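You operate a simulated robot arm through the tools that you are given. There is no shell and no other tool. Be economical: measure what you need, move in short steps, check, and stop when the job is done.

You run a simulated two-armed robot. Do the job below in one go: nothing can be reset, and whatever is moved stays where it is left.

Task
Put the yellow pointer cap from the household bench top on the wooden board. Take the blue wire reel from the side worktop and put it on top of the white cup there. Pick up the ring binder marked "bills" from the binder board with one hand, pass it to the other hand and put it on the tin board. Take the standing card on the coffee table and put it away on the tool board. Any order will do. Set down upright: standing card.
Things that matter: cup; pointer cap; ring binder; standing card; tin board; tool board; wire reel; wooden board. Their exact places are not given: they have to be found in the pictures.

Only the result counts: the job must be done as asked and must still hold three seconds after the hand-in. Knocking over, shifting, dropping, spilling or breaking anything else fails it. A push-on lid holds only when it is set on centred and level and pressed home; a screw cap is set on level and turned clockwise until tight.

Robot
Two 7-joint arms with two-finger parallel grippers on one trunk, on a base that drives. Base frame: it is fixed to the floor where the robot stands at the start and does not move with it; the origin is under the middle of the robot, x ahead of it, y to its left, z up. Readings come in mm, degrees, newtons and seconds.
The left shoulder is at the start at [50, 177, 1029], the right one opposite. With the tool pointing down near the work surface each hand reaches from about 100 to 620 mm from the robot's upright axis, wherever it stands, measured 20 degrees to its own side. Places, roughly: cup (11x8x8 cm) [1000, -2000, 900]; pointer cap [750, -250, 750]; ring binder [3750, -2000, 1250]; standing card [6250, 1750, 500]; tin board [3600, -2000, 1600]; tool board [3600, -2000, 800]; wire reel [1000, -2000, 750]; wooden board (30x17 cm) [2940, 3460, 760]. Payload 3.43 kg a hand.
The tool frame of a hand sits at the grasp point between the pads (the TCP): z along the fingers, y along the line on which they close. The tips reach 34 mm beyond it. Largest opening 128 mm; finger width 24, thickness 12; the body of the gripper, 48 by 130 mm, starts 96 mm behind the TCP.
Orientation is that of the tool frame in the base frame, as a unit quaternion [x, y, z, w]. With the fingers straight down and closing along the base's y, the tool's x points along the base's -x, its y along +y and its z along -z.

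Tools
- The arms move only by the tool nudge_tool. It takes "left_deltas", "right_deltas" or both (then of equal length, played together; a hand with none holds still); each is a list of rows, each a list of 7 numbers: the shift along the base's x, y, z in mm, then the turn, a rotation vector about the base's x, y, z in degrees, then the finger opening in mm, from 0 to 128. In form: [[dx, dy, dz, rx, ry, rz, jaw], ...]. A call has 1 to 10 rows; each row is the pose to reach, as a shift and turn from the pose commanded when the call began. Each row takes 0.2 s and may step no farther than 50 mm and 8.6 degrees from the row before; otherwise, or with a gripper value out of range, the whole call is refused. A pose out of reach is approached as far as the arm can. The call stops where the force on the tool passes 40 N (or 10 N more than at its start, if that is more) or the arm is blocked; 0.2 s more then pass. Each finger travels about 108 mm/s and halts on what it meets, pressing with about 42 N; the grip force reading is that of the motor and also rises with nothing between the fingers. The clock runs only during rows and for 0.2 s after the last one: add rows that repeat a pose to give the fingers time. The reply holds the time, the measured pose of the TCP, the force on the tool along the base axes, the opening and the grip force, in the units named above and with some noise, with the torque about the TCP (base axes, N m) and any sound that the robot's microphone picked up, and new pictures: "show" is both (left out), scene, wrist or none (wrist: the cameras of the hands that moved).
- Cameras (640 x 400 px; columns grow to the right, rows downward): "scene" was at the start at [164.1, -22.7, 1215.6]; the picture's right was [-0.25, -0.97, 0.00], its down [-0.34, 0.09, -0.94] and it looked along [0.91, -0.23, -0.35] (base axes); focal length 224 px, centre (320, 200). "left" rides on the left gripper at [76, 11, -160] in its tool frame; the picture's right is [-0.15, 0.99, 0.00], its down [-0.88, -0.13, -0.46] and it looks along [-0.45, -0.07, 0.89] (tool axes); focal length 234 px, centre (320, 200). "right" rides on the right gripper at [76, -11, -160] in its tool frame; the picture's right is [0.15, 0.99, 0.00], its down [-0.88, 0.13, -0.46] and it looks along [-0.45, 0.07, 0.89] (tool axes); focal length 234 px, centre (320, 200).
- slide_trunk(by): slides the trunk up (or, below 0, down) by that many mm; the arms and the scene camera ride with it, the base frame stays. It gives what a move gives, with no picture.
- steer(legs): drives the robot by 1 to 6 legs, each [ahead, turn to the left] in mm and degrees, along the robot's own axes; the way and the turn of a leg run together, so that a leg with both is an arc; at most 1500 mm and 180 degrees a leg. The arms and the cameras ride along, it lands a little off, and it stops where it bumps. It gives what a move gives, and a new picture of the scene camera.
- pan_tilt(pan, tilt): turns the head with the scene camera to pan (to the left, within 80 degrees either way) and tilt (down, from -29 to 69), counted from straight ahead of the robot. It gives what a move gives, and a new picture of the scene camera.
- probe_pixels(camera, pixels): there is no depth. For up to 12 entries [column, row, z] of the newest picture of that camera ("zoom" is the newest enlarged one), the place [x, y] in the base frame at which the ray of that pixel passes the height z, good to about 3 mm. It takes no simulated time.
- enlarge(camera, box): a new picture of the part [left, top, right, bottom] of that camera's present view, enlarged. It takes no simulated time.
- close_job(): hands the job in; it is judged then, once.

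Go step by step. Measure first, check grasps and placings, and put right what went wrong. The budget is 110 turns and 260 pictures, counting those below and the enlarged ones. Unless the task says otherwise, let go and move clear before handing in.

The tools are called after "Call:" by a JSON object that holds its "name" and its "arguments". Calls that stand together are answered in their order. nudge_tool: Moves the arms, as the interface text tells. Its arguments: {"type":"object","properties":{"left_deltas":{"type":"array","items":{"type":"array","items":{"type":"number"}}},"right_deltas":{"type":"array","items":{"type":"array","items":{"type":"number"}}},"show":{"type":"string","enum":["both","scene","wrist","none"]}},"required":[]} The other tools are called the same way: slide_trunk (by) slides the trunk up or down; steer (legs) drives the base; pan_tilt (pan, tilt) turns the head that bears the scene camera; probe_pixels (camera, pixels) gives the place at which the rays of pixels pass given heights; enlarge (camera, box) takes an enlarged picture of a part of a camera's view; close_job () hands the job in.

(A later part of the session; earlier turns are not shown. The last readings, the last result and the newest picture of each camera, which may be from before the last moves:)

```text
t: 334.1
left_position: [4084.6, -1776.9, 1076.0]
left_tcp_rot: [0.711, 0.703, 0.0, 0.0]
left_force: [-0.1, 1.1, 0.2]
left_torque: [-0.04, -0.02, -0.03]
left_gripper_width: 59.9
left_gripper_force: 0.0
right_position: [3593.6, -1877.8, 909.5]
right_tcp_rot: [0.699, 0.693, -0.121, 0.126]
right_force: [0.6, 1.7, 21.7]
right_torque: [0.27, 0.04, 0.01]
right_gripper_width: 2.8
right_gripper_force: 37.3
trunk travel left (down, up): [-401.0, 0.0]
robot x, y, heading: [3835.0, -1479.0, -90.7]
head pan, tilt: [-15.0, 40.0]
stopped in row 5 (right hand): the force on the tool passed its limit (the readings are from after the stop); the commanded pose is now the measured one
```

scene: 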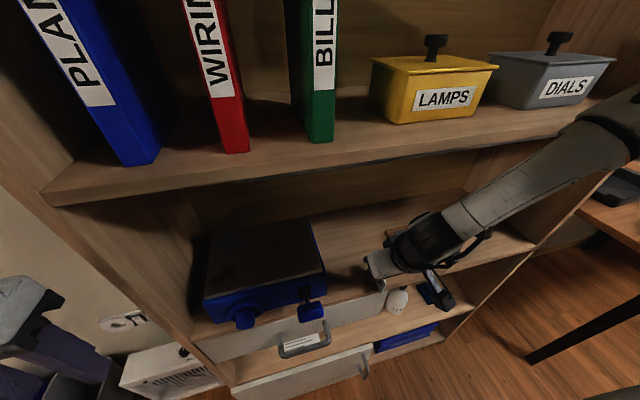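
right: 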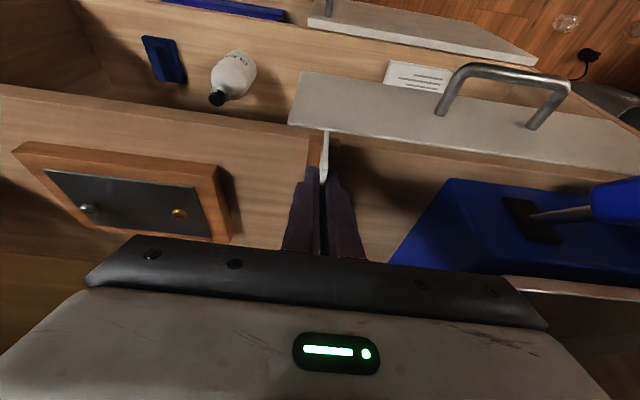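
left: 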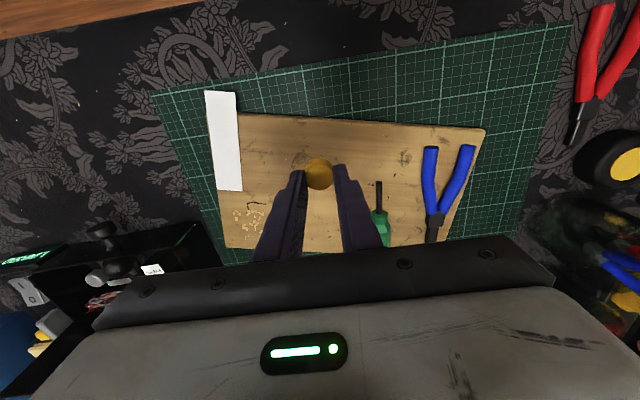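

The stand touched the board's front edge — so the board is at z≈848, higher than thought. I lift 18 mm, move in 60 mm, and look.

Call:
{"name": "nudge_tool", "arguments": {"right_deltas": [[0, 0, 10, 0, 0, 0, 0], [0, 0, 18, 0, 0, 0, 0], [-3, -25, 18, 0, 0, 0, 0], [-3, -50, 18, 0, 0, 0, 0], [-3, -62, 18, 0, 0, 0, 0], [-3, -62, 18, 0, 0, 0, 0]], "show": "wrist"}}

Call:
{"name": "enlarge", "arguments": {"camera": "scene", "box": [320, 200, 480, 300]}}

Call:
{"name": "enlarge", "arguments": {"camera": "right", "box": [260, 100, 380, 190]}}

```text
t: 335.4
left_position: [4085.4, -1778.0, 1074.7]
left_tcp_rot: [0.712, 0.702, 0.001, 0.0]
left_force: [0.5, -0.3, 0.1]
left_torque: [0.04, -0.03, 0.04]
left_gripper_width: 60.3
left_gripper_force: 0.0
right_position: [3587.2, -1937.0, 923.8]
right_tcp_rot: [0.701, 0.693, -0.119, 0.121]
right_force: [0.2, -0.1, -0.1]
right_torque: [-0.01, 0.01, 0.0]
right_gripper_width: 2.6
right_gripper_force: 37.4
trunk travel left (down, up): [-401.0, 0.0]
robot x, y, heading: [3833.1, -1482.4, -90.4]
head pan, tilt: [-15.0, 40.0]
```

right: 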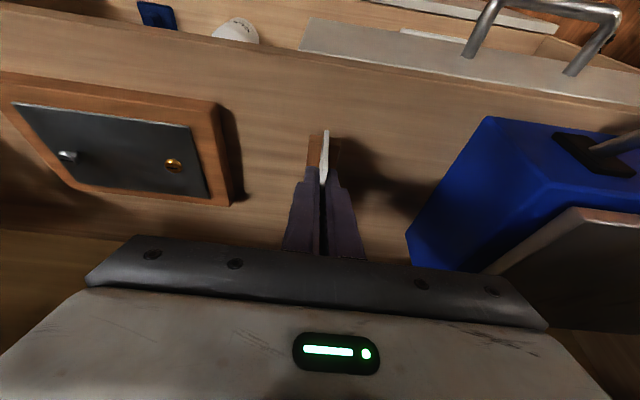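

```text
4.00 times, centred on (400, 250) of scene
```

zoom: 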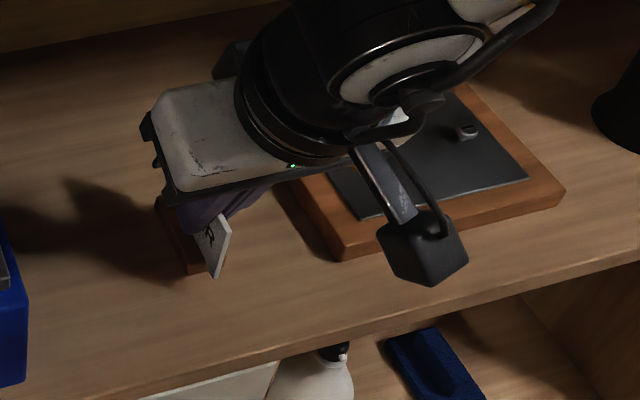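

```text
4.44 times, centred on (320, 145) of right
```

zoom: 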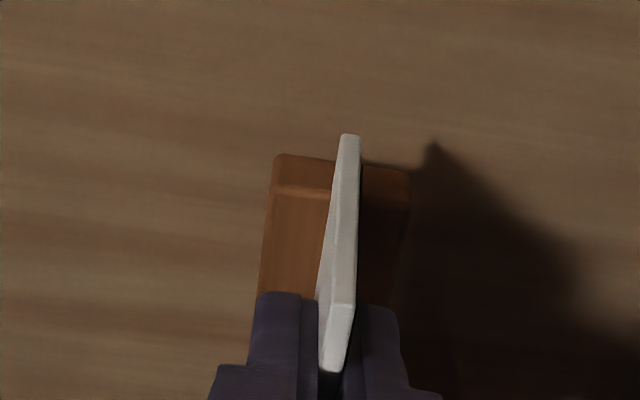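

The stand is well on the board between tablet and toolbox. I lower in small steps to contact.

Call:
{"name": "nudge_tool", "arguments": {"right_deltas": [[0, 0, -5, 0, 0, 0, 0], [0, 0, -9, 0, 0, 0, 0], [0, 0, -12, 0, 0, 0, 0], [0, 0, -15, 0, 0, 0, 0], [0, 0, -18, 0, 0, 0, 0], [0, 0, -21, 0, 0, 0, 0]], "show": "none"}}

Call:
{"name": "enlarge", "arguments": {"camera": "scene", "box": [320, 200, 480, 300]}}

```text
t: 336.8
left_position: [4084.9, -1774.4, 1075.4]
left_tcp_rot: [0.712, 0.702, 0.001, 0.0]
left_force: [0.6, 0.5, 0.3]
left_torque: [0.03, 0.02, 0.03]
left_gripper_width: 59.6
left_gripper_force: 0.0
right_position: [3588.6, -1939.9, 909.0]
right_tcp_rot: [0.699, 0.692, -0.125, 0.126]
right_force: [-2.9, 7.7, 23.2]
right_torque: [0.69, 0.11, 0.0]
right_gripper_width: 2.5
right_gripper_force: 37.3
trunk travel left (down, up): [-401.0, 0.0]
robot x, y, heading: [3834.7, -1480.9, -90.6]
head pan, tilt: [-15.0, 40.0]
stopped in row 6 (right hand): the force on the tool passed its limit (the readings are from after the stop); the commanded pose is now the measured one
```

```text
4.00 times, centred on (400, 250) of scene
```

zoom: 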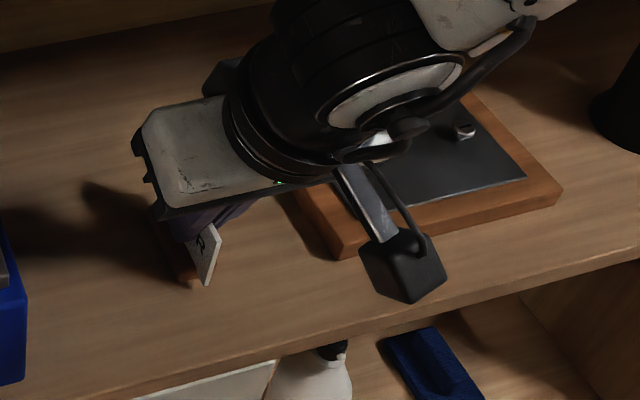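

Firm contact. I ease 1 mm, open, and withdraw straight back along the card's plane.

Call:
{"name": "nudge_tool", "arguments": {"right_deltas": [[0, 0, 1.5, 0, 0, 0, 6], [0, 0, 1.5, 0, 0, 0, 20], [0, 0, 1.5, 0, 0, 0, 44], [0, 0, 3, 0, 0, 0, 44], [0, 25, 4, 0, 0, 0, 44], [0, 60, 6, 0, 0, 0, 44], [0, 100, 10, 0, 0, 0, 44], [0, 130, 30, 0, 0, 0, 44]], "show": "wrist"}}

Call:
{"name": "enlarge", "arguments": {"camera": "scene", "box": [320, 200, 480, 300]}}

```text
t: 338.6
left_position: [4085.0, -1777.0, 1075.1]
left_tcp_rot: [0.712, 0.702, 0.0, 0.0]
left_force: [-0.5, -0.3, 1.0]
left_torque: [0.0, 0.02, -0.01]
left_gripper_width: 59.9
left_gripper_force: 0.0
right_position: [3587.1, -1821.5, 930.4]
right_tcp_rot: [0.7, 0.693, -0.122, 0.122]
right_force: [0.0, 0.1, -0.2]
right_torque: [0.0, 0.03, 0.0]
right_gripper_width: 43.9
right_gripper_force: 0.0
right hand out of reach, approached as far as the arm can: row 8
trunk travel left (down, up): [-401.0, 0.0]
robot x, y, heading: [3832.1, -1481.1, -90.9]
head pan, tilt: [-15.0, 40.0]
```

right: 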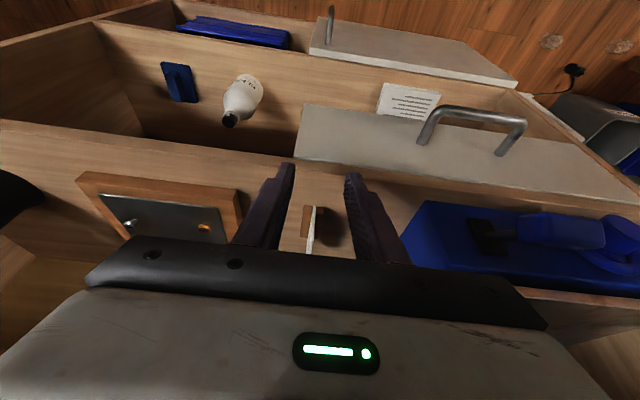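

```text
4.00 times, centred on (400, 250) of scene
```

zoom: 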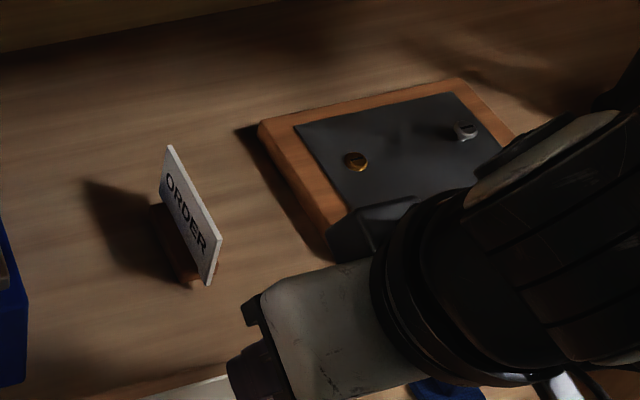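

The card stands upright on the tool board. Next the binder: I'll stand at about (3534,-1230), so BILLS (x≈3734) is on my left and the free top-board place (x≈3300) on my right.

Call:
{"name": "steer", "arguments": {"legs": [[-250, 0], [0, -89.5], [298, 0], [0, 90]]}}

Call:
{"name": "pan_tilt", "arguments": {"pan": 0, "tilt": 0}}

```text
t: 349.7
left_position: [3774.5, -1543.7, 1075.3]
left_tcp_rot: [0.722, 0.692, 0.0, 0.0]
left_force: [-0.4, 0.2, 0.1]
left_torque: [0.04, -0.02, -0.01]
left_gripper_width: 60.0
left_gripper_force: 0.0
right_position: [3276.3, -1576.0, 929.7]
right_tcp_rot: [0.71, 0.683, -0.123, 0.121]
right_force: [-1.0, 0.6, 0.4]
right_torque: [-0.03, 0.03, 0.0]
right_gripper_width: 44.1
right_gripper_force: 0.0
trunk travel left (down, up): [-401.0, 0.0]
robot x, y, heading: [3532.8, -1243.3, -92.4]
head pan, tilt: [-15.0, 40.0]
```

scene: 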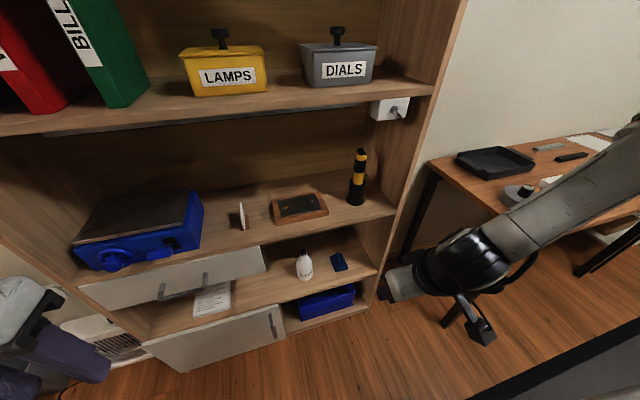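

```text
t: 350.7
left_position: [3773.9, -1543.6, 1075.1]
left_tcp_rot: [0.722, 0.692, 0.0, 0.0]
left_force: [-1.1, -1.0, 0.1]
left_torque: [-0.04, 0.0, 0.0]
left_gripper_width: 59.9
left_gripper_force: 0.2
right_position: [3276.8, -1575.4, 929.1]
right_tcp_rot: [0.71, 0.682, -0.124, 0.121]
right_force: [-0.2, 0.4, 0.0]
right_torque: [-0.01, 0.01, 0.04]
right_gripper_width: 43.9
right_gripper_force: 0.0
trunk travel left (down, up): [-401.0, 0.0]
robot x, y, heading: [3535.9, -1237.6, -92.2]
head pan, tilt: [0.0, 0.0]
```

scene: 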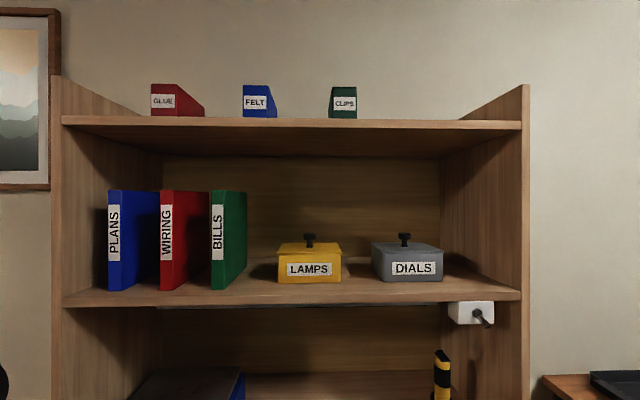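

BILLS spine is around x≈3742, z 1218–1437; the tin board (z≈1596) is free right of CLIPS (col ~405). I straighten the heading and bring the left hand up, pitching toward horizontal.

Call:
{"name": "steer", "arguments": {"legs": [[0, 2.2]]}}

Call:
{"name": "nudge_tool", "arguments": {"left_deltas": [[-5, -28, 38, -8, 0, 0, 70], [-10, -56, 76, -16, 0, 0, 70], [-15, -84, 114, -24, 0, 0, 70], [-20, -112, 152, -32, 0, 0, 70], [-25, -140, 190, -40, 0, 0, 70], [-30, -168, 228, -48, 0, 0, 70], [-35, -196, 266, -56, 0, 0, 70], [-40, -224, 300, -64, 0, 0, 70], [-45, -240, 315, -72, 0, 0, 70], [-50, -250, 318, -80, 0, 0, 70]]}}

```text
t: 351.5
left_position: [3786.3, -1534.5, 1075.2]
left_tcp_rot: [0.71, 0.705, 0.001, -0.001]
left_force: [0.2, 0.7, 1.2]
left_torque: [0.01, 0.0, 0.02]
left_gripper_width: 60.0
left_gripper_force: 0.0
right_position: [3289.2, -1585.0, 930.4]
right_tcp_rot: [0.696, 0.696, -0.122, 0.125]
right_force: [-0.2, 0.0, 0.2]
right_torque: [0.01, 0.02, 0.02]
right_gripper_width: 44.1
right_gripper_force: 0.0
trunk travel left (down, up): [-401.0, 0.0]
robot x, y, heading: [3531.4, -1239.4, -90.2]
head pan, tilt: [0.0, 0.0]
```

scene: 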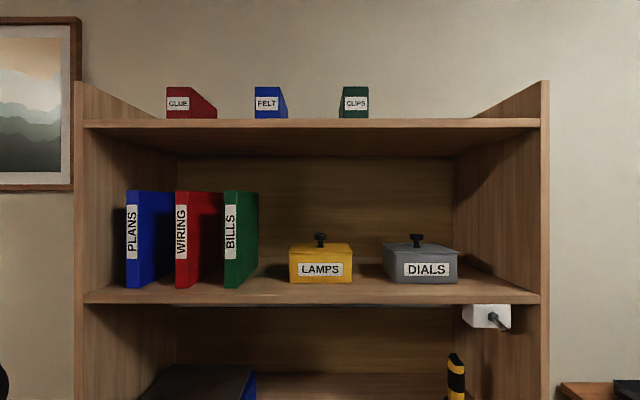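

```text
t: 353.7
left_position: [3737.7, -1785.2, 1393.0]
left_tcp_rot: [0.542, 0.54, -0.454, 0.456]
left_force: [0.0, 0.3, -0.6]
left_torque: [-0.05, 0.03, 0.01]
left_gripper_width: 70.0
left_gripper_force: 0.1
right_position: [3289.4, -1583.9, 928.4]
right_tcp_rot: [0.697, 0.696, -0.12, 0.123]
right_force: [-0.3, 0.7, -0.5]
right_torque: [0.01, 0.0, 0.02]
right_gripper_width: 44.2
right_gripper_force: 0.1
trunk travel left (down, up): [-401.0, 0.0]
robot x, y, heading: [3530.5, -1239.4, -89.9]
head pan, tilt: [0.0, 0.0]
```

scene: 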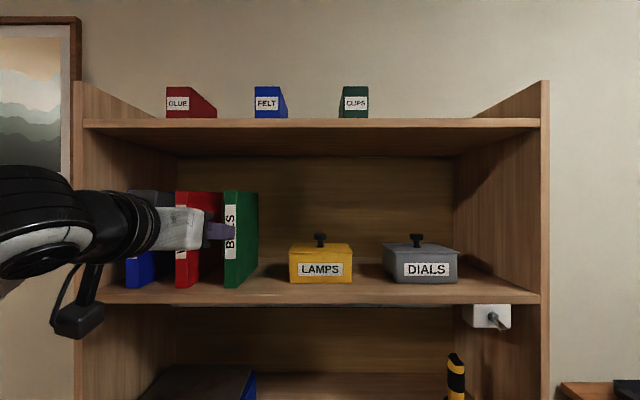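
left: 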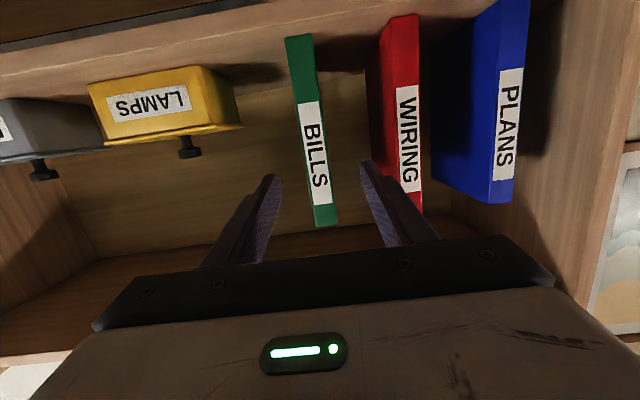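

The left hand came up well; BILLS is between the fingers in the wrist view. I triangulate the spine's depth from both cameras.

Call:
{"name": "probe_pixels", "arguments": {"camera": "left", "pixels": [[325, 225, 1437], [325, 225, 1455], [325, 225, 1475], [301, 38, 1220], [301, 38, 1235], [301, 38, 1250]]}}

Call:
{"name": "probe_pixels", "arguments": {"camera": "scene", "pixels": [[231, 191, 1437], [231, 191, 1434], [231, 288, 1220], [231, 288, 1235], [231, 288, 1205], [354, 118, 1600], [354, 118, 1615], [310, 119, 1600]]}}

```text
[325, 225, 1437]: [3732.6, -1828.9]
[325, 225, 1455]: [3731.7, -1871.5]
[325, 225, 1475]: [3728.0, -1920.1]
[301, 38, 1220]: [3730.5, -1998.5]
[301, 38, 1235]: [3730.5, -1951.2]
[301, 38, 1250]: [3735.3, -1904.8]
```

```text
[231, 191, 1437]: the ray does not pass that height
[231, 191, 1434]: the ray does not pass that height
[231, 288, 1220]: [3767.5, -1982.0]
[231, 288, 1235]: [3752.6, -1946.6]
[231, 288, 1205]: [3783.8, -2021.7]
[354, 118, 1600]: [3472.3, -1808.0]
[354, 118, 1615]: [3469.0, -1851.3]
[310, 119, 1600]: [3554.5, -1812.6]
```

Both cameras agree: shelf z≈1250, spine at x≈3735, y≈-1908, top ≈1470. I level the tool, raise to z≈1425, move in and grip.

Call:
{"name": "nudge_tool", "arguments": {"left_deltas": [[-1, -10, 15, -5, 0, 0, 66], [-2, -25, 32, -10, 0, 0, 66], [-2, -60, 32, -10, 0, 0, 66], [-2, -95, 32, -10, 0, 0, 66], [-2, -120, 32, -10, 0, 0, 66], [-2, -138, 32, -10, 0, 0, 66], [-2, -138, 32, -10, 0, 0, 66]]}}

```text
t: 355.3
left_position: [3734.2, -1921.6, 1427.1]
left_tcp_rot: [0.501, 0.499, -0.498, 0.501]
left_force: [-0.2, -0.1, 0.1]
left_torque: [-0.02, 0.02, -0.02]
left_gripper_width: 65.8
left_gripper_force: 0.1
right_position: [3289.3, -1583.1, 929.8]
right_tcp_rot: [0.697, 0.696, -0.122, 0.124]
right_force: [0.5, 0.2, 1.2]
right_torque: [0.01, 0.0, 0.02]
right_gripper_width: 43.7
right_gripper_force: 0.1
trunk travel left (down, up): [-401.0, 0.0]
robot x, y, heading: [3528.1, -1237.0, -89.8]
head pan, tilt: [0.0, 0.0]
```

scene: 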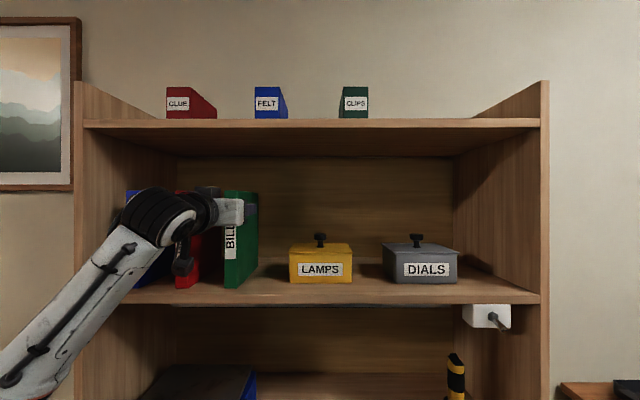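
left: 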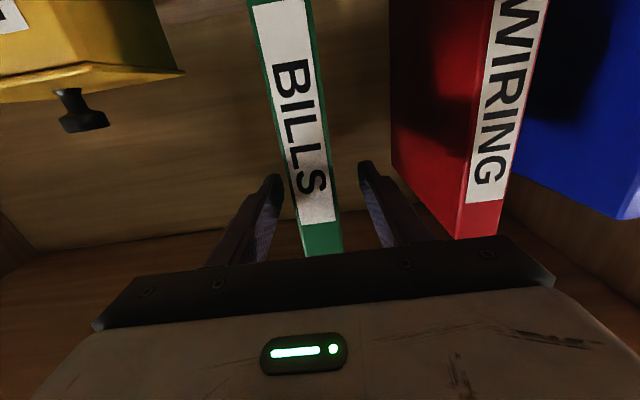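

The fingers straddle the BILLS spine. I close, lift 25 mm.

Call:
{"name": "nudge_tool", "arguments": {"left_deltas": [[0, 0, 0, 0, 0, 0, 40], [0, 0, 0, 0, 0, 0, 15], [0, 0, 0, 0, 0, 0, 15], [0, 0, 0, 0, 0, 0, 15], [0, 0, 10, 0, 0, 0, 15], [0, 0, 25, 0, 0, 0, 15], [0, 0, 25, 0, 0, 0, 15]], "show": "scene"}}

```text
t: 356.9
left_position: [3734.8, -1921.0, 1449.5]
left_tcp_rot: [0.501, 0.5, -0.498, 0.501]
left_force: [1.1, 0.0, -3.3]
left_torque: [0.2, 0.01, 0.01]
left_gripper_width: 29.5
left_gripper_force: 42.0
right_position: [3289.0, -1584.2, 929.6]
right_tcp_rot: [0.697, 0.696, -0.121, 0.123]
right_force: [-0.2, -1.1, -0.7]
right_torque: [-0.02, 0.02, -0.02]
right_gripper_width: 44.0
right_gripper_force: 0.1
trunk travel left (down, up): [-401.0, 0.0]
robot x, y, heading: [3532.6, -1239.9, -89.9]
head pan, tilt: [0.0, 0.0]
```

scene: 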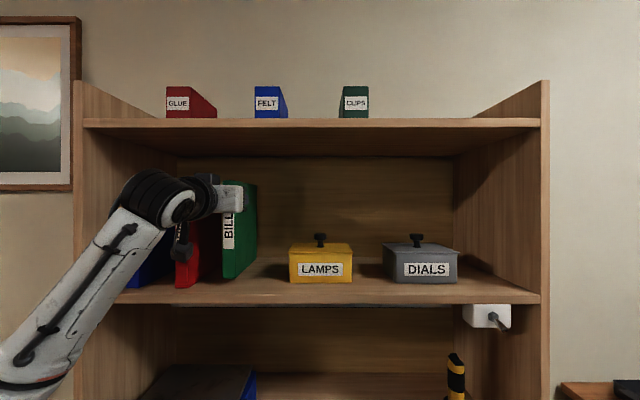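

Binder is up and held. I reverse 300 mm to pull it out, then bring it inward for the hand-over while raising the right hand to horizontal below.

Call:
{"name": "steer", "arguments": {"legs": [[-300, 0]]}}

Call:
{"name": "nudge_tool", "arguments": {"left_deltas": [[-20, 0, 0, 0, 0, 0, 15], [-40, 0, 0, 0, 0, 0, 15], [-60, 0, 0, 0, 0, 0, 15], [-80, 0, 0, 0, 0, 0, 15], [-100, 0, 0, 0, 0, 0, 15], [-120, 0, 0, 0, 0, 0, 15], [-140, 0, 0, 0, 0, 0, 15], [-160, 0, 0, 0, 0, 0, 15], [-175, 0, 0, 0, 0, 0, 15], [-175, 0, 0, 0, 0, 0, 15]], "right_deltas": [[0, -15, 38, -8, 0, 0, 66], [0, -30, 76, -16, 0, 0, 66], [0, -45, 114, -24, 0, 0, 66], [0, -60, 152, -32, 0, 0, 66], [0, -75, 190, -40, 0, 0, 66], [0, -95, 228, -48, 0, 0, 66], [0, -115, 266, -56, 0, 0, 66], [0, -140, 304, -64, 0, 0, 66], [0, -170, 335, -69, 0, 0, 66], [0, -200, 360, -69, 0, 0, 66]]}}

```text
t: 359.0
left_position: [3735.3, -1617.8, 1449.8]
left_tcp_rot: [0.502, 0.498, -0.499, 0.5]
left_force: [0.0, -0.4, -2.7]
left_torque: [0.23, 0.04, 0.0]
left_gripper_width: 30.0
left_gripper_force: 41.9
right_position: [3289.5, -1280.4, 930.0]
right_tcp_rot: [0.697, 0.696, -0.122, 0.125]
right_force: [0.0, 0.1, -0.8]
right_torque: [-0.01, 0.01, -0.02]
right_gripper_width: 44.0
right_gripper_force: 0.1
trunk travel left (down, up): [-401.0, 0.0]
robot x, y, heading: [3531.1, -934.6, -90.1]
head pan, tilt: [0.0, 0.0]
```

scene: 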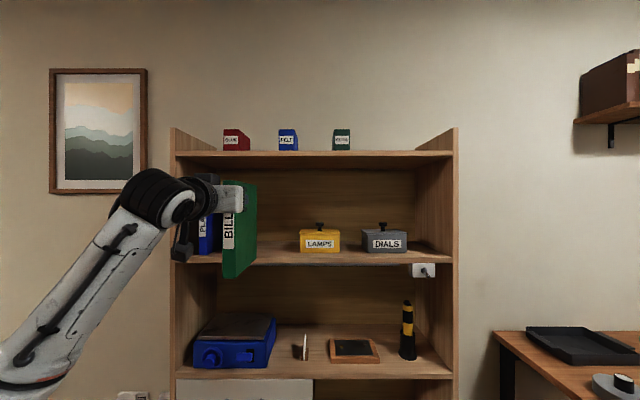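

```text
t: 361.2
left_position: [3561.8, -1618.1, 1448.9]
left_tcp_rot: [0.501, 0.501, -0.498, 0.501]
left_force: [0.0, 0.0, -3.8]
left_torque: [0.21, 0.0, -0.03]
left_gripper_width: 30.1
left_gripper_force: 42.2
right_position: [3291.5, -1481.9, 1287.2]
right_tcp_rot: [0.506, 0.506, -0.493, 0.495]
right_force: [0.0, 0.2, -0.1]
right_torque: [0.02, 0.0, -0.05]
right_gripper_width: 66.2
right_gripper_force: 0.0
right hand out of reach, approached as far as the arm can: row 1, 2, 3, 4, 5, 6, 7, 8, 9
trunk travel left (down, up): [-401.0, 0.0]
robot x, y, heading: [3534.3, -937.0, -90.2]
head pan, tilt: [0.0, 0.0]
```

scene: 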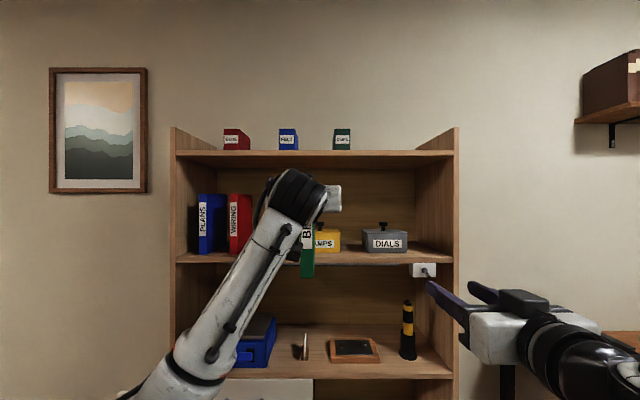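
right: 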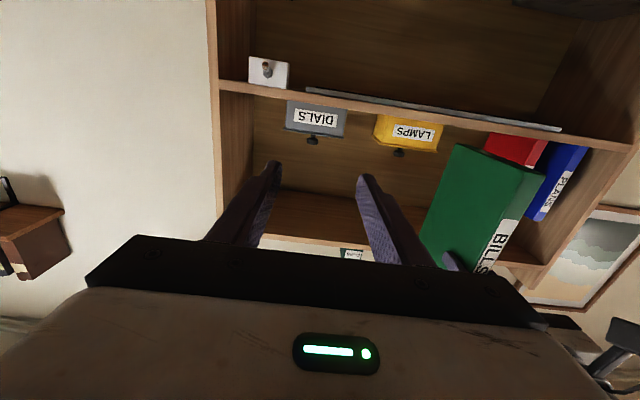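
left: 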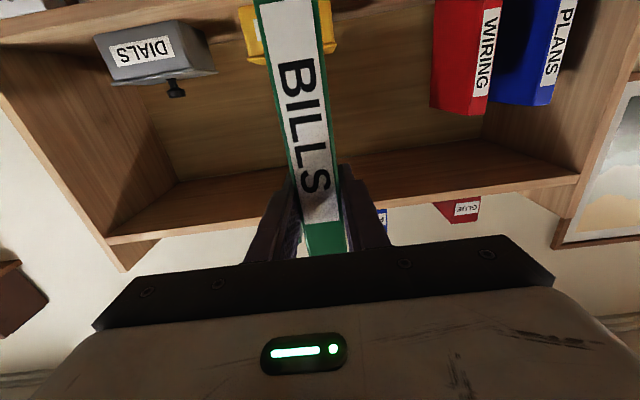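

Left holds the binder near the middle. I slide it to x≈3534 and bring the right hand beneath, pitched slightly upward (to clear the left camera), behind the spine.

Call:
{"name": "nudge_tool", "arguments": {"left_deltas": [[-7, 0, 0, 0, 0, 0, 15], [-14, 0, 0, 0, 0, 0, 15], [-21, 0, 0, 0, 0, 0, 15], [-28, 0, 0, 0, 0, 0, 15], [-28, 0, 0, 0, 0, 0, 15], [-28, 0, 0, 0, 0, 0, 15], [-28, 0, 0, 0, 0, 0, 15]], "right_deltas": [[0, 0, 8, -8, 0, 0, 66], [40, 0, 13, -16, 0, 0, 66], [85, 0, 13, -16, 0, 0, 66], [130, 0, 13, -16, 0, 0, 66], [175, 0, 13, -16, 0, 0, 66], [220, 0, 13, -16, 0, 0, 66], [243, 0, 13, -16, 0, 0, 66]]}}

```text
t: 362.8
left_position: [3531.5, -1617.3, 1449.6]
left_tcp_rot: [0.502, 0.499, -0.499, 0.5]
left_force: [0.4, 0.7, -3.1]
left_torque: [0.21, 0.01, 0.02]
left_gripper_width: 29.9
left_gripper_force: 41.8
right_position: [3419.0, -1440.8, 1376.3]
right_tcp_rot: [0.432, 0.432, -0.558, 0.562]
right_force: [-0.1, -0.7, -0.3]
right_torque: [0.01, -0.03, 0.02]
right_gripper_width: 66.0
right_gripper_force: 0.0
right hand out of reach, approached as far as the arm can: row 1, 2, 3, 4, 5, 6, 7
trunk travel left (down, up): [-401.0, 0.0]
robot x, y, heading: [3536.8, -935.9, -90.4]
head pan, tilt: [0.0, 0.0]
```

scene: 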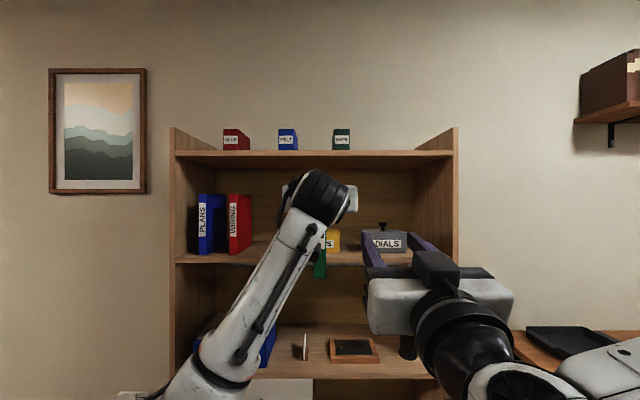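
right: 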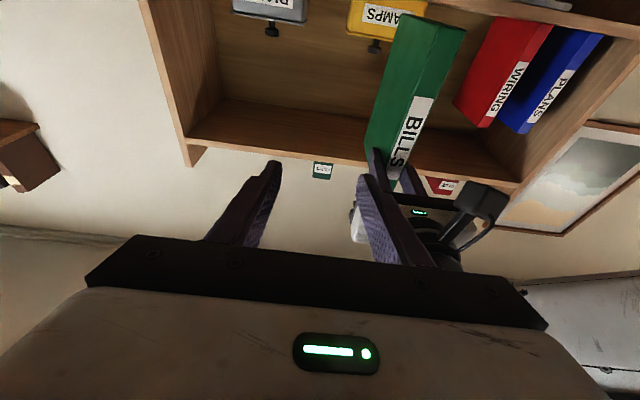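
left: 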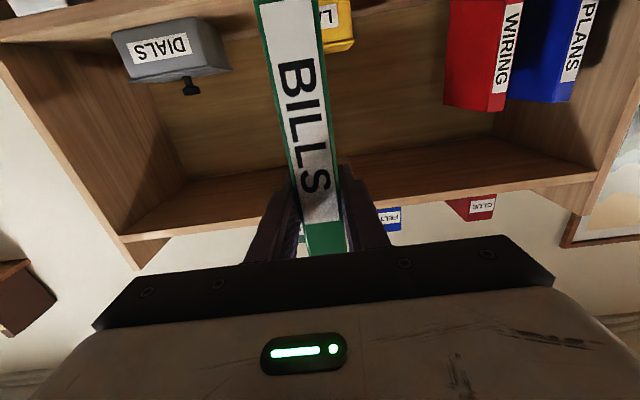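

The right arm is too folded there. I extend the left hand 70 mm further forward and bring the right one lower and further out, then across behind the spine.

Call:
{"name": "nudge_tool", "arguments": {"left_deltas": [[0, -35, 0, 0, 0, 0, 15], [0, -70, 0, 0, 0, 0, 15], [0, -70, 0, 0, 0, 0, 15], [0, -70, 0, 0, 0, 0, 15], [0, -70, 0, 0, 0, 0, 15], [0, -70, 0, 0, 0, 0, 15], [0, -70, 0, 0, 0, 0, 15], [0, -70, 0, 0, 0, 0, 15]], "right_deltas": [[0, -40, -25, 4, 0, 0, 66], [0, -80, -50, 8, 0, 0, 66], [0, -120, -80, 8, 0, 0, 66], [0, -160, -80, 8, 0, 0, 66], [30, -183, -80, 8, 0, 0, 66], [65, -183, -80, 8, 0, 0, 66], [100, -183, -80, 8, 0, 0, 66], [113, -183, -80, 8, 0, 0, 66]]}}

```text
t: 364.6
left_position: [3532.1, -1687.1, 1448.5]
left_tcp_rot: [0.503, 0.498, -0.499, 0.5]
left_force: [0.2, -0.4, -3.7]
left_torque: [0.2, 0.01, 0.0]
left_gripper_width: 29.6
left_gripper_force: 42.0
right_position: [3404.8, -1579.9, 1364.9]
right_tcp_rot: [0.47, 0.47, -0.526, 0.53]
right_force: [0.2, -0.2, 0.0]
right_torque: [0.01, 0.03, 0.01]
right_gripper_width: 66.1
right_gripper_force: 0.0
right hand out of reach, approached as far as the arm can: row 1, 2, 3, 4, 5, 6, 7, 8
trunk travel left (down, up): [-401.0, 0.0]
robot x, y, heading: [3529.5, -939.0, -90.2]
head pan, tilt: [0.0, 0.0]
```

scene: 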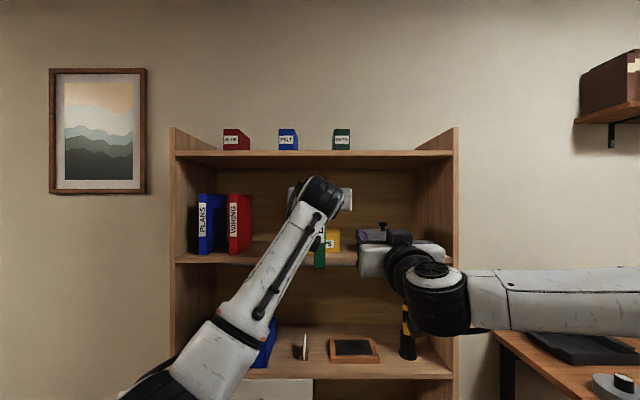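
right: 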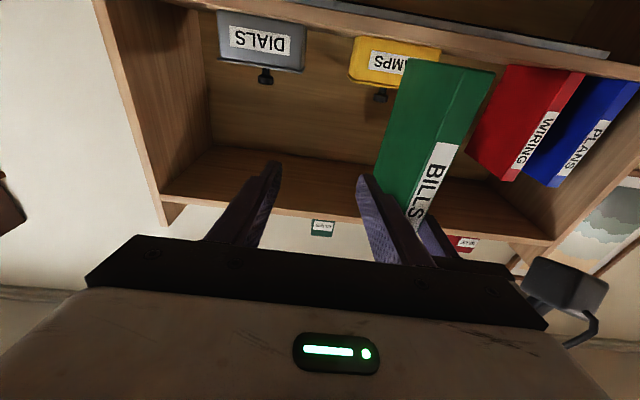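
left: 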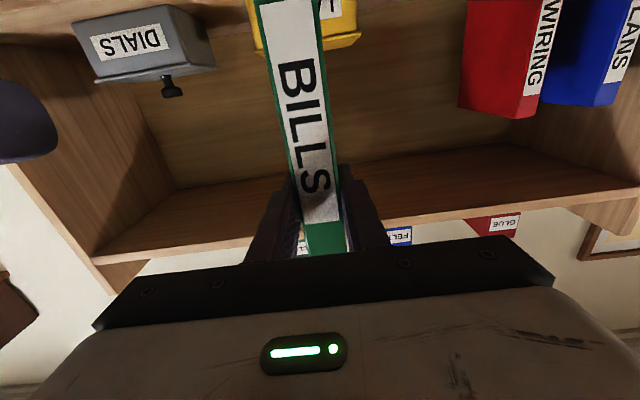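

The right arm sits in an elbow-out posture that prefers greater height. I raise the binder 85 mm and shift it right 90 mm with the left hand, and bring the right hand just behind its lower spine.

Call:
{"name": "nudge_tool", "arguments": {"left_deltas": [[-22, 0, 22, 0, 0, 0, 15], [-45, 0, 43, 0, 0, 0, 15], [-68, 0, 64, 0, 0, 0, 15], [-90, 0, 85, 0, 0, 0, 15], [-90, 0, 85, 0, 0, 0, 15], [-90, 0, 85, 0, 0, 0, 15], [-90, 0, 85, 0, 0, 0, 15]], "right_deltas": [[0, 0, 0, 0, 0, 0, 66], [0, 0, 0, 0, 0, 0, 66], [0, 0, 0, 0, 0, 0, 66], [0, 0, 10, 0, 0, 0, 66], [12, -10, 20, 0, 0, 0, 66], [25, -25, 20, 0, 0, 0, 66], [37, -38, 20, 0, 0, 0, 66]]}}

```text
t: 366.4
left_position: [3543.4, -1692.3, 1525.7]
left_tcp_rot: [0.47, 0.531, -0.489, 0.507]
left_force: [0.6, -0.2, -3.5]
left_torque: [0.2, 0.01, 0.01]
left_gripper_width: 29.9
left_gripper_force: 42.2
left hand out of reach, approached as far as the arm can: row 3, 4, 5, 6, 7
right_position: [3406.3, -1596.8, 1393.1]
right_tcp_rot: [0.468, 0.47, -0.527, 0.531]
right_force: [0.5, -0.4, -0.8]
right_torque: [0.01, 0.0, -0.02]
right_gripper_width: 66.2
right_gripper_force: 0.1
right hand out of reach, approached as far as the arm can: row 5, 6, 7
trunk travel left (down, up): [-401.0, 0.0]
robot x, y, heading: [3531.4, -935.5, -90.1]
head pan, tilt: [0.0, 0.0]
stopped in row 7 (left hand): the arm was blocked; the commanded pose is now the measured one
```

scene: 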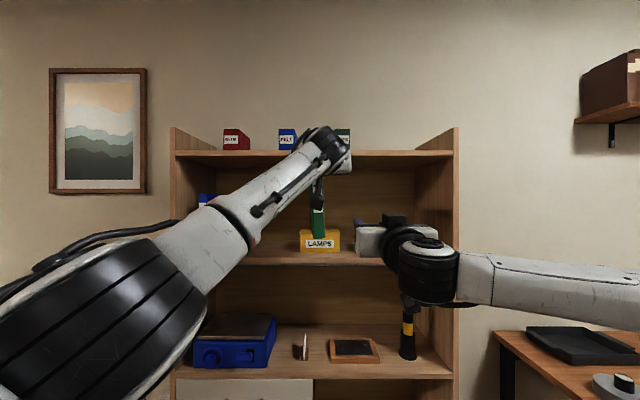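
right: 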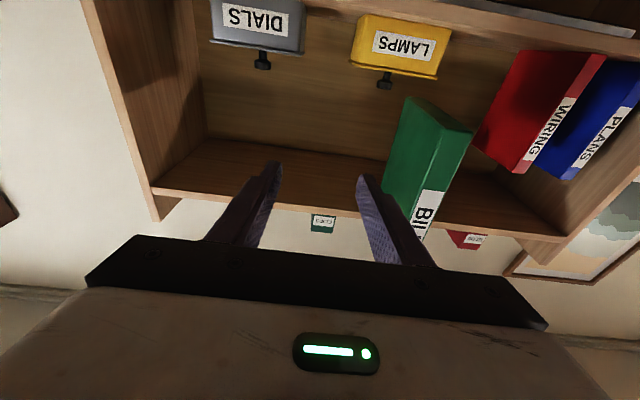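
left: 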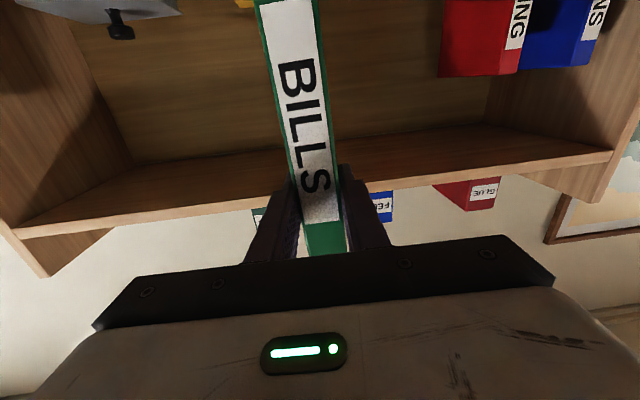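

The arms' limits differ: the left works from an elbow-down posture, the right doesn't. I put the left hand back to z≈1449 and unwind the right hand to vertical, so it can follow the left's mirrored path.

Call:
{"name": "nudge_tool", "arguments": {"left_deltas": [[-2, 2, -20, 0, -0.6, -1.1, 15], [-5, 4, -40, 0, -1.3, -2.3, 15], [-8, 5, -60, 0, -1.9, -3.4, 15], [-10, 5, -77, 0, -2.5, -4.5, 15], [-10, 5, -77, 0, -2.5, -4.5, 15], [-10, 5, -77, 0, -2.5, -4.5, 15], [-10, 5, -77, 0, -2.5, -4.5, 15], [-10, 5, -77, 0, -2.5, -4.5, 15], [-10, 5, -77, 0, -2.5, -4.5, 15], [-10, 5, -77, 0, -2.5, -4.5, 15]], "right_deltas": [[-13, 28, -30, 8.5, 0, 0, 66], [-26, 56, -60, 17, 0, 0, 66], [-39, 84, -90, 25.5, 0, 0, 66], [-52, 112, -120, 34, 0, 0, 66], [-65, 140, -150, 42.5, 0, 0, 66], [-78, 168, -180, 51, 0, 0, 66], [-91, 196, -210, 59.5, 0, 0, 66], [-104, 224, -240, 68, 0, 0, 66], [-117, 252, -270, 76.5, 0, 0, 66], [-130, 280, -300, 85, 0, 0, 66]], "show": "scene"}}

```text
t: 368.6
left_position: [3526.2, -1683.6, 1449.0]
left_tcp_rot: [0.504, 0.496, -0.499, 0.501]
left_force: [-0.2, 0.9, -3.8]
left_torque: [0.18, -0.02, 0.0]
left_gripper_width: 29.6
left_gripper_force: 42.3
right_position: [3276.0, -1316.5, 1094.4]
right_tcp_rot: [0.705, 0.702, -0.07, 0.073]
right_force: [0.5, 0.1, -0.2]
right_torque: [0.0, -0.03, 0.0]
right_gripper_width: 66.1
right_gripper_force: 0.0
trunk travel left (down, up): [-401.0, 0.0]
robot x, y, heading: [3531.4, -934.9, -90.1]
head pan, tilt: [0.0, 0.0]
```

scene: 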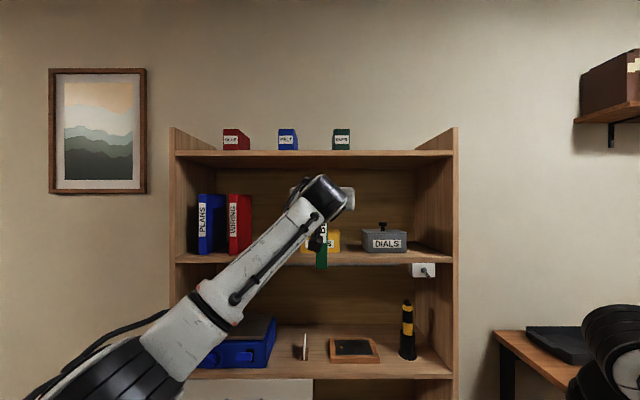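

The right hand unwound smoothly. Now it follows the left's successful path: vertical first, then rising and pitching.

Call:
{"name": "nudge_tool", "arguments": {"right_deltas": [[0, 40, -10, 6, 0, 0, 66], [0, 75, -19, 11.7, 0, 0, 66], [3, 47, 17, 3.7, 0, 0, 66], [6, 19, 53, -4.3, 0, 0, 66], [9, -9, 89, -12.3, 0, 0, 66], [12, -37, 125, -20.3, 0, 0, 66], [15, -65, 161, -28.3, 0, 0, 66], [18, -93, 197, -36.3, 0, 0, 66], [21, -121, 233, -44.3, 0, 0, 66], [24, -149, 269, -52.3, 0, 0, 66]], "show": "scene"}}

```text
t: 370.8
left_position: [3526.7, -1682.5, 1451.3]
left_tcp_rot: [0.502, 0.498, -0.499, 0.5]
left_force: [-0.2, -0.2, -3.8]
left_torque: [0.23, 0.03, 0.0]
left_gripper_width: 29.6
left_gripper_force: 42.1
right_position: [3303.1, -1466.6, 1364.2]
right_tcp_rot: [0.6, 0.598, -0.374, 0.377]
right_force: [-0.2, -0.5, 0.0]
right_torque: [-0.02, 0.0, 0.0]
right_gripper_width: 66.2
right_gripper_force: 0.1
trunk travel left (down, up): [-401.0, 0.0]
robot x, y, heading: [3533.8, -937.7, -90.0]
head pan, tilt: [0.0, 0.0]
```

scene: 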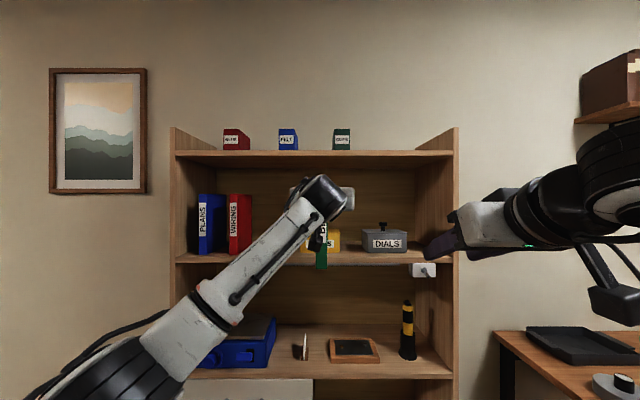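

Reached everywhere. I finish pitching to horizontal, extend, and slide in behind the lower spine.

Call:
{"name": "nudge_tool", "arguments": {"right_deltas": [[0, -30, 0, -8, 0, 0, 66], [0, -60, 0, -16, 0, 0, 66], [0, -95, -10, -24, 0, 0, 66], [10, -130, -25, -27, 0, 0, 66], [30, -155, -45, -27, 0, 0, 66], [60, -155, -62, -27, 0, 0, 66], [100, -155, -65, -27, 0, 0, 66], [140, -155, -65, -27, 0, 0, 66], [180, -155, -65, -27, 0, 0, 66], [222, -155, -65, -27, 0, 0, 66]]}}

```text
t: 373.0
left_position: [3526.3, -1684.1, 1450.1]
left_tcp_rot: [0.504, 0.496, -0.501, 0.499]
left_force: [-0.2, 0.6, -4.0]
left_torque: [0.21, -0.04, -0.02]
left_gripper_width: 29.5
left_gripper_force: 42.0
right_position: [3418.7, -1577.6, 1314.1]
right_tcp_rot: [0.496, 0.496, -0.502, 0.506]
right_force: [-0.3, -0.2, 0.6]
right_torque: [-0.01, 0.01, -0.01]
right_gripper_width: 65.8
right_gripper_force: 0.0
right hand out of reach, approached as far as the arm can: row 6, 7, 8, 9, 10
trunk travel left (down, up): [-401.0, 0.0]
robot x, y, heading: [3530.9, -931.4, -90.3]
head pan, tilt: [0.0, 0.0]
```

scene: 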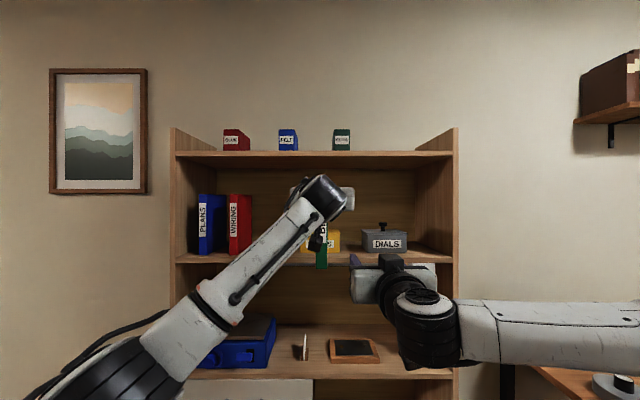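
right: 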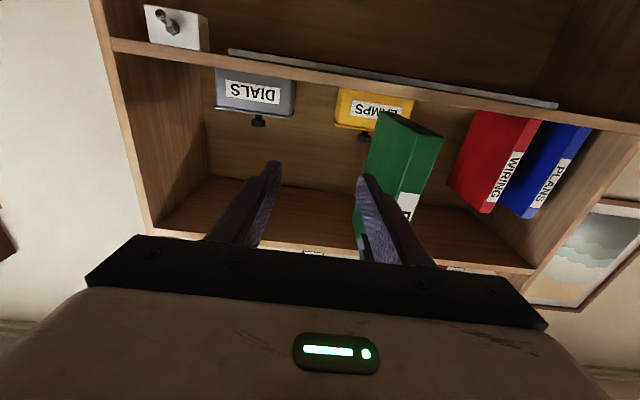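

The right hand can't come further in at that height, so I bring the binder across to it with the left hand (x≈3421), at the same height.

Call:
{"name": "nudge_tool", "arguments": {"left_deltas": [[-18, 0, 0, 0, 0, 0, 15], [-36, 0, 0, 0, 0, 0, 15], [-54, 0, 0, 0, 0, 0, 15], [-72, 0, 0, 0, 0, 0, 15], [-90, 0, 0, 0, 0, 0, 15], [-105, 0, 0, 0, 0, 0, 15], [-105, 0, 0, 0, 0, 0, 15]], "right_deltas": [[0, 0, -4, 0, 0, 0, 66], [0, 0, -8, 0, 0, 0, 66], [0, 0, -10, 0, 0, 0, 66], [0, -10, -10, 0, 0, 0, 66], [0, -20, -10, 0, 0, 0, 66], [0, -30, -10, 0, 0, 0, 66], [0, -35, -10, 0, 0, 0, 66]]}}

```text
t: 374.8
left_position: [3507.6, -1706.7, 1460.6]
left_tcp_rot: [0.475, 0.525, -0.49, 0.508]
left_force: [0.3, 0.7, -4.1]
left_torque: [0.16, -0.02, -0.01]
left_gripper_width: 29.8
left_gripper_force: 42.6
left hand out of reach, approached as far as the arm can: row 5, 6, 7
right_position: [3405.1, -1599.2, 1312.9]
right_tcp_rot: [0.496, 0.497, -0.501, 0.506]
right_force: [1.5, 0.1, 0.1]
right_torque: [0.02, 0.02, 0.03]
right_gripper_width: 66.1
right_gripper_force: 0.1
right hand out of reach, approached as far as the arm can: row 1, 2, 3, 4, 5, 6, 7
trunk travel left (down, up): [-401.0, 0.0]
robot x, y, heading: [3532.2, -934.9, -90.3]
head pan, tilt: [0.0, 0.0]
stopped in row 7 (left hand): the arm was blocked; the commanded pose is now the measured one
```

scene: 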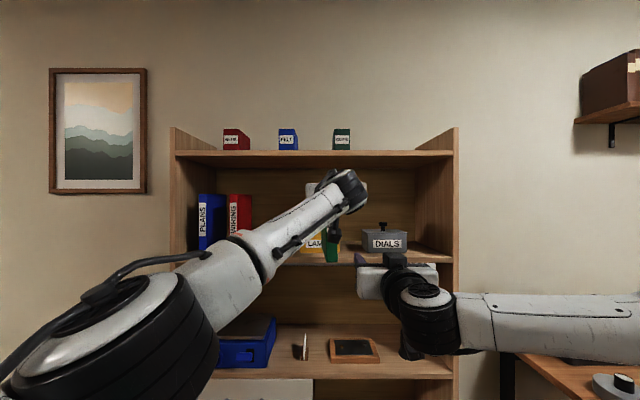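
right: 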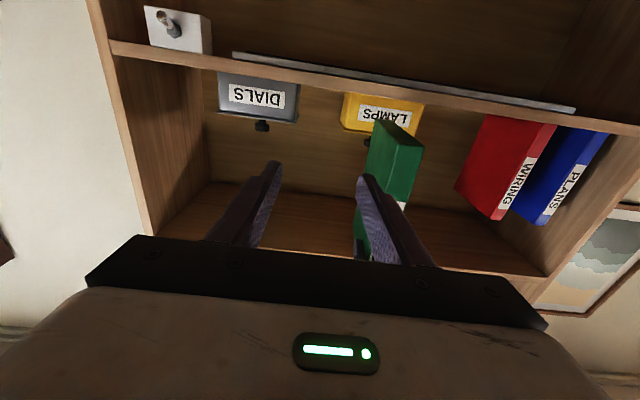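
left: 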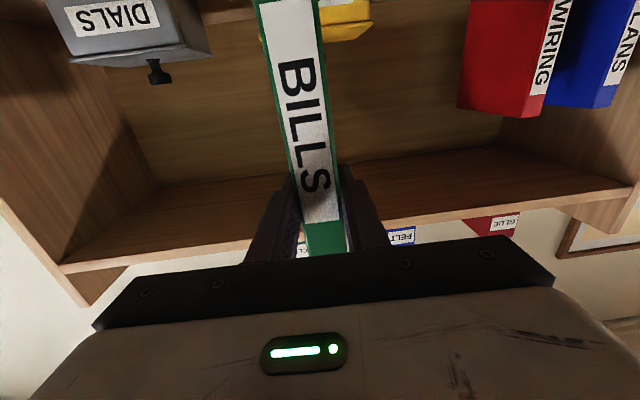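

The two reach limits leave a ~50 mm lateral gap. I roll the binder (and the right hand alike) 35°, so that the grips lie diagonally apart: left at (3488,1450), right at (3405,1331).

Call:
{"name": "nudge_tool", "arguments": {"left_deltas": [[-4, 4, -2, 0, 6, -1, 15], [-8, 8, -5, 0, 13, -2, 15], [-12, 12, -8, 0, 20, -3, 15], [-16, 17, -10, 0, 26.5, -4.2, 15], [-20, 17, -10, 0, 32.5, -4.2, 15], [-20, 17, -10, 0, 32.5, -4.2, 15]], "right_deltas": [[0, 0, 4, 0, 7, 0, 66], [0, 0, 9, 0, 14, 0, 66], [0, -5, 14, 0, 21, 0, 66], [0, -10, 18, 0, 28, 0, 66], [0, -15, 18, 0, 35, 0, 66], [0, -22, 18, 0, 35, 0, 66]]}}

```text
t: 376.2
left_position: [3481.9, -1689.0, 1451.0]
left_tcp_rot: [0.337, 0.627, -0.623, 0.324]
left_force: [0.5, -0.6, -4.3]
left_torque: [0.2, -0.14, -0.02]
left_gripper_width: 29.5
left_gripper_force: 42.1
right_position: [3402.8, -1618.4, 1331.2]
right_tcp_rot: [0.321, 0.627, -0.627, 0.334]
right_force: [-0.2, 0.4, -0.9]
right_torque: [-0.02, 0.0, -0.01]
right_gripper_width: 66.1
right_gripper_force: 0.0
right hand out of reach, approached as far as the arm can: row 6
trunk travel left (down, up): [-401.0, 0.0]
robot x, y, heading: [3531.1, -935.3, -90.1]
head pan, tilt: [0.0, 0.0]
```

scene: 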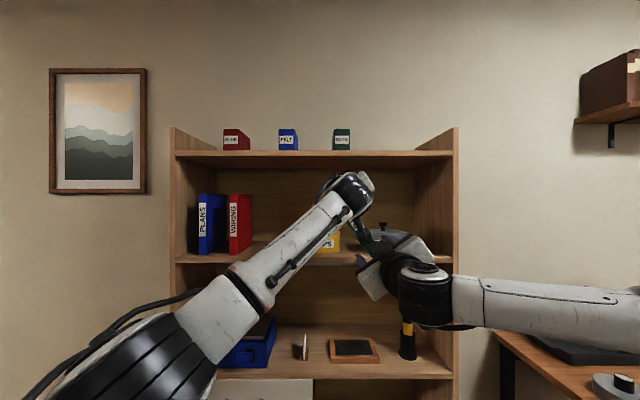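
right: 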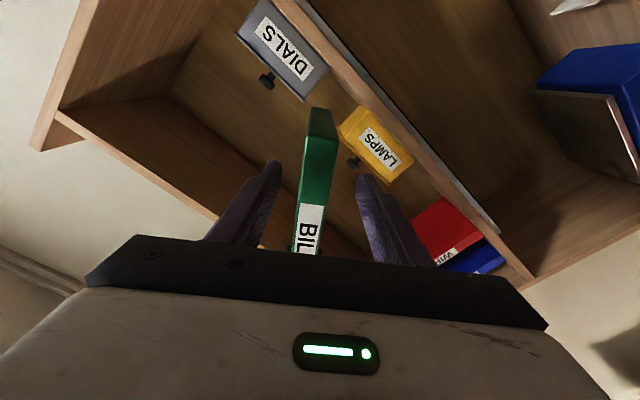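
left: 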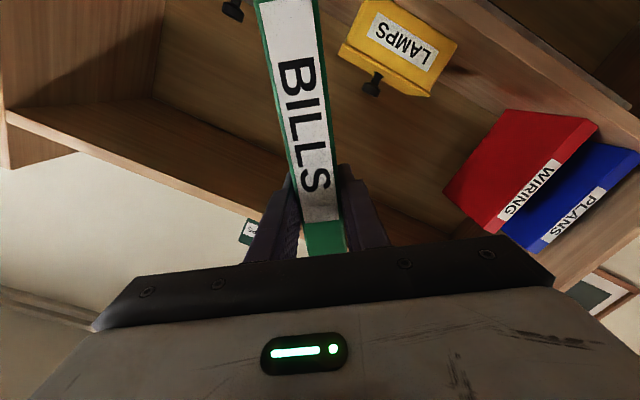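

The binder's lower spine lines up between the right fingers (wrist col 300–330). The right arm is at its forward limit, so I draw the binder back into its grip with the left hand.

Call:
{"name": "nudge_tool", "arguments": {"left_deltas": [[0, 15, 0, 0, 0, 0, 15], [0, 30, 0, 0, 0, 0, 15], [0, 42, 0, 0, 0, 0, 15], [0, 54, 0, 0, 0, 0, 15], [0, 66, 0, 0, 0, 0, 15], [0, 66, 0, 0, 0, 0, 15]], "show": "both"}}

Call:
{"name": "enlarge", "arguments": {"camera": "right", "box": [200, 100, 440, 260]}}

```text
t: 377.6
left_position: [3482.4, -1623.3, 1452.8]
left_tcp_rot: [0.338, 0.627, -0.623, 0.323]
left_force: [-0.3, -0.7, -4.1]
left_torque: [0.2, -0.11, -0.02]
left_gripper_width: 30.0
left_gripper_force: 42.1
right_position: [3402.9, -1618.9, 1330.1]
right_tcp_rot: [-0.322, -0.626, 0.627, -0.334]
right_force: [1.1, -0.3, -0.3]
right_torque: [-0.01, -0.01, -0.01]
right_gripper_width: 66.3
right_gripper_force: 0.0
trunk travel left (down, up): [-401.0, 0.0]
robot x, y, heading: [3531.0, -939.6, -90.2]
head pan, tilt: [0.0, 0.0]
```

scene: 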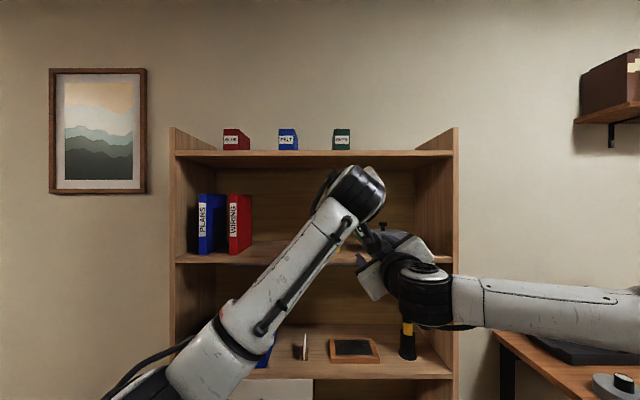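
left: 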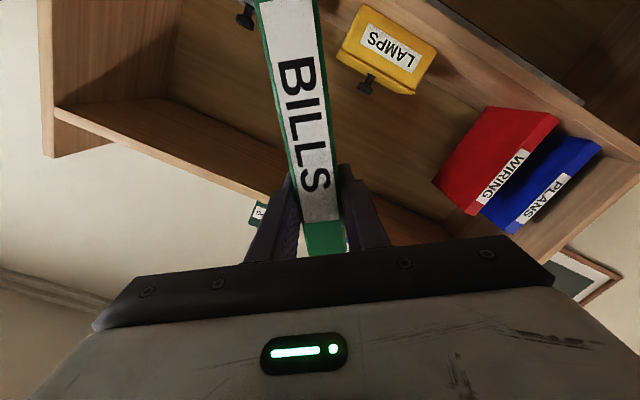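

```text
2.50 times, centred on (320, 180) of right
```

zoom: 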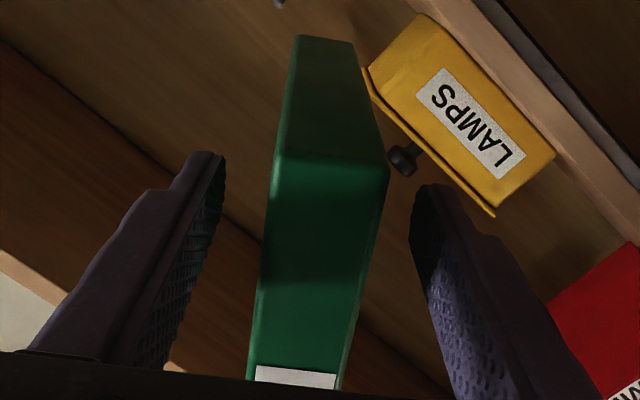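

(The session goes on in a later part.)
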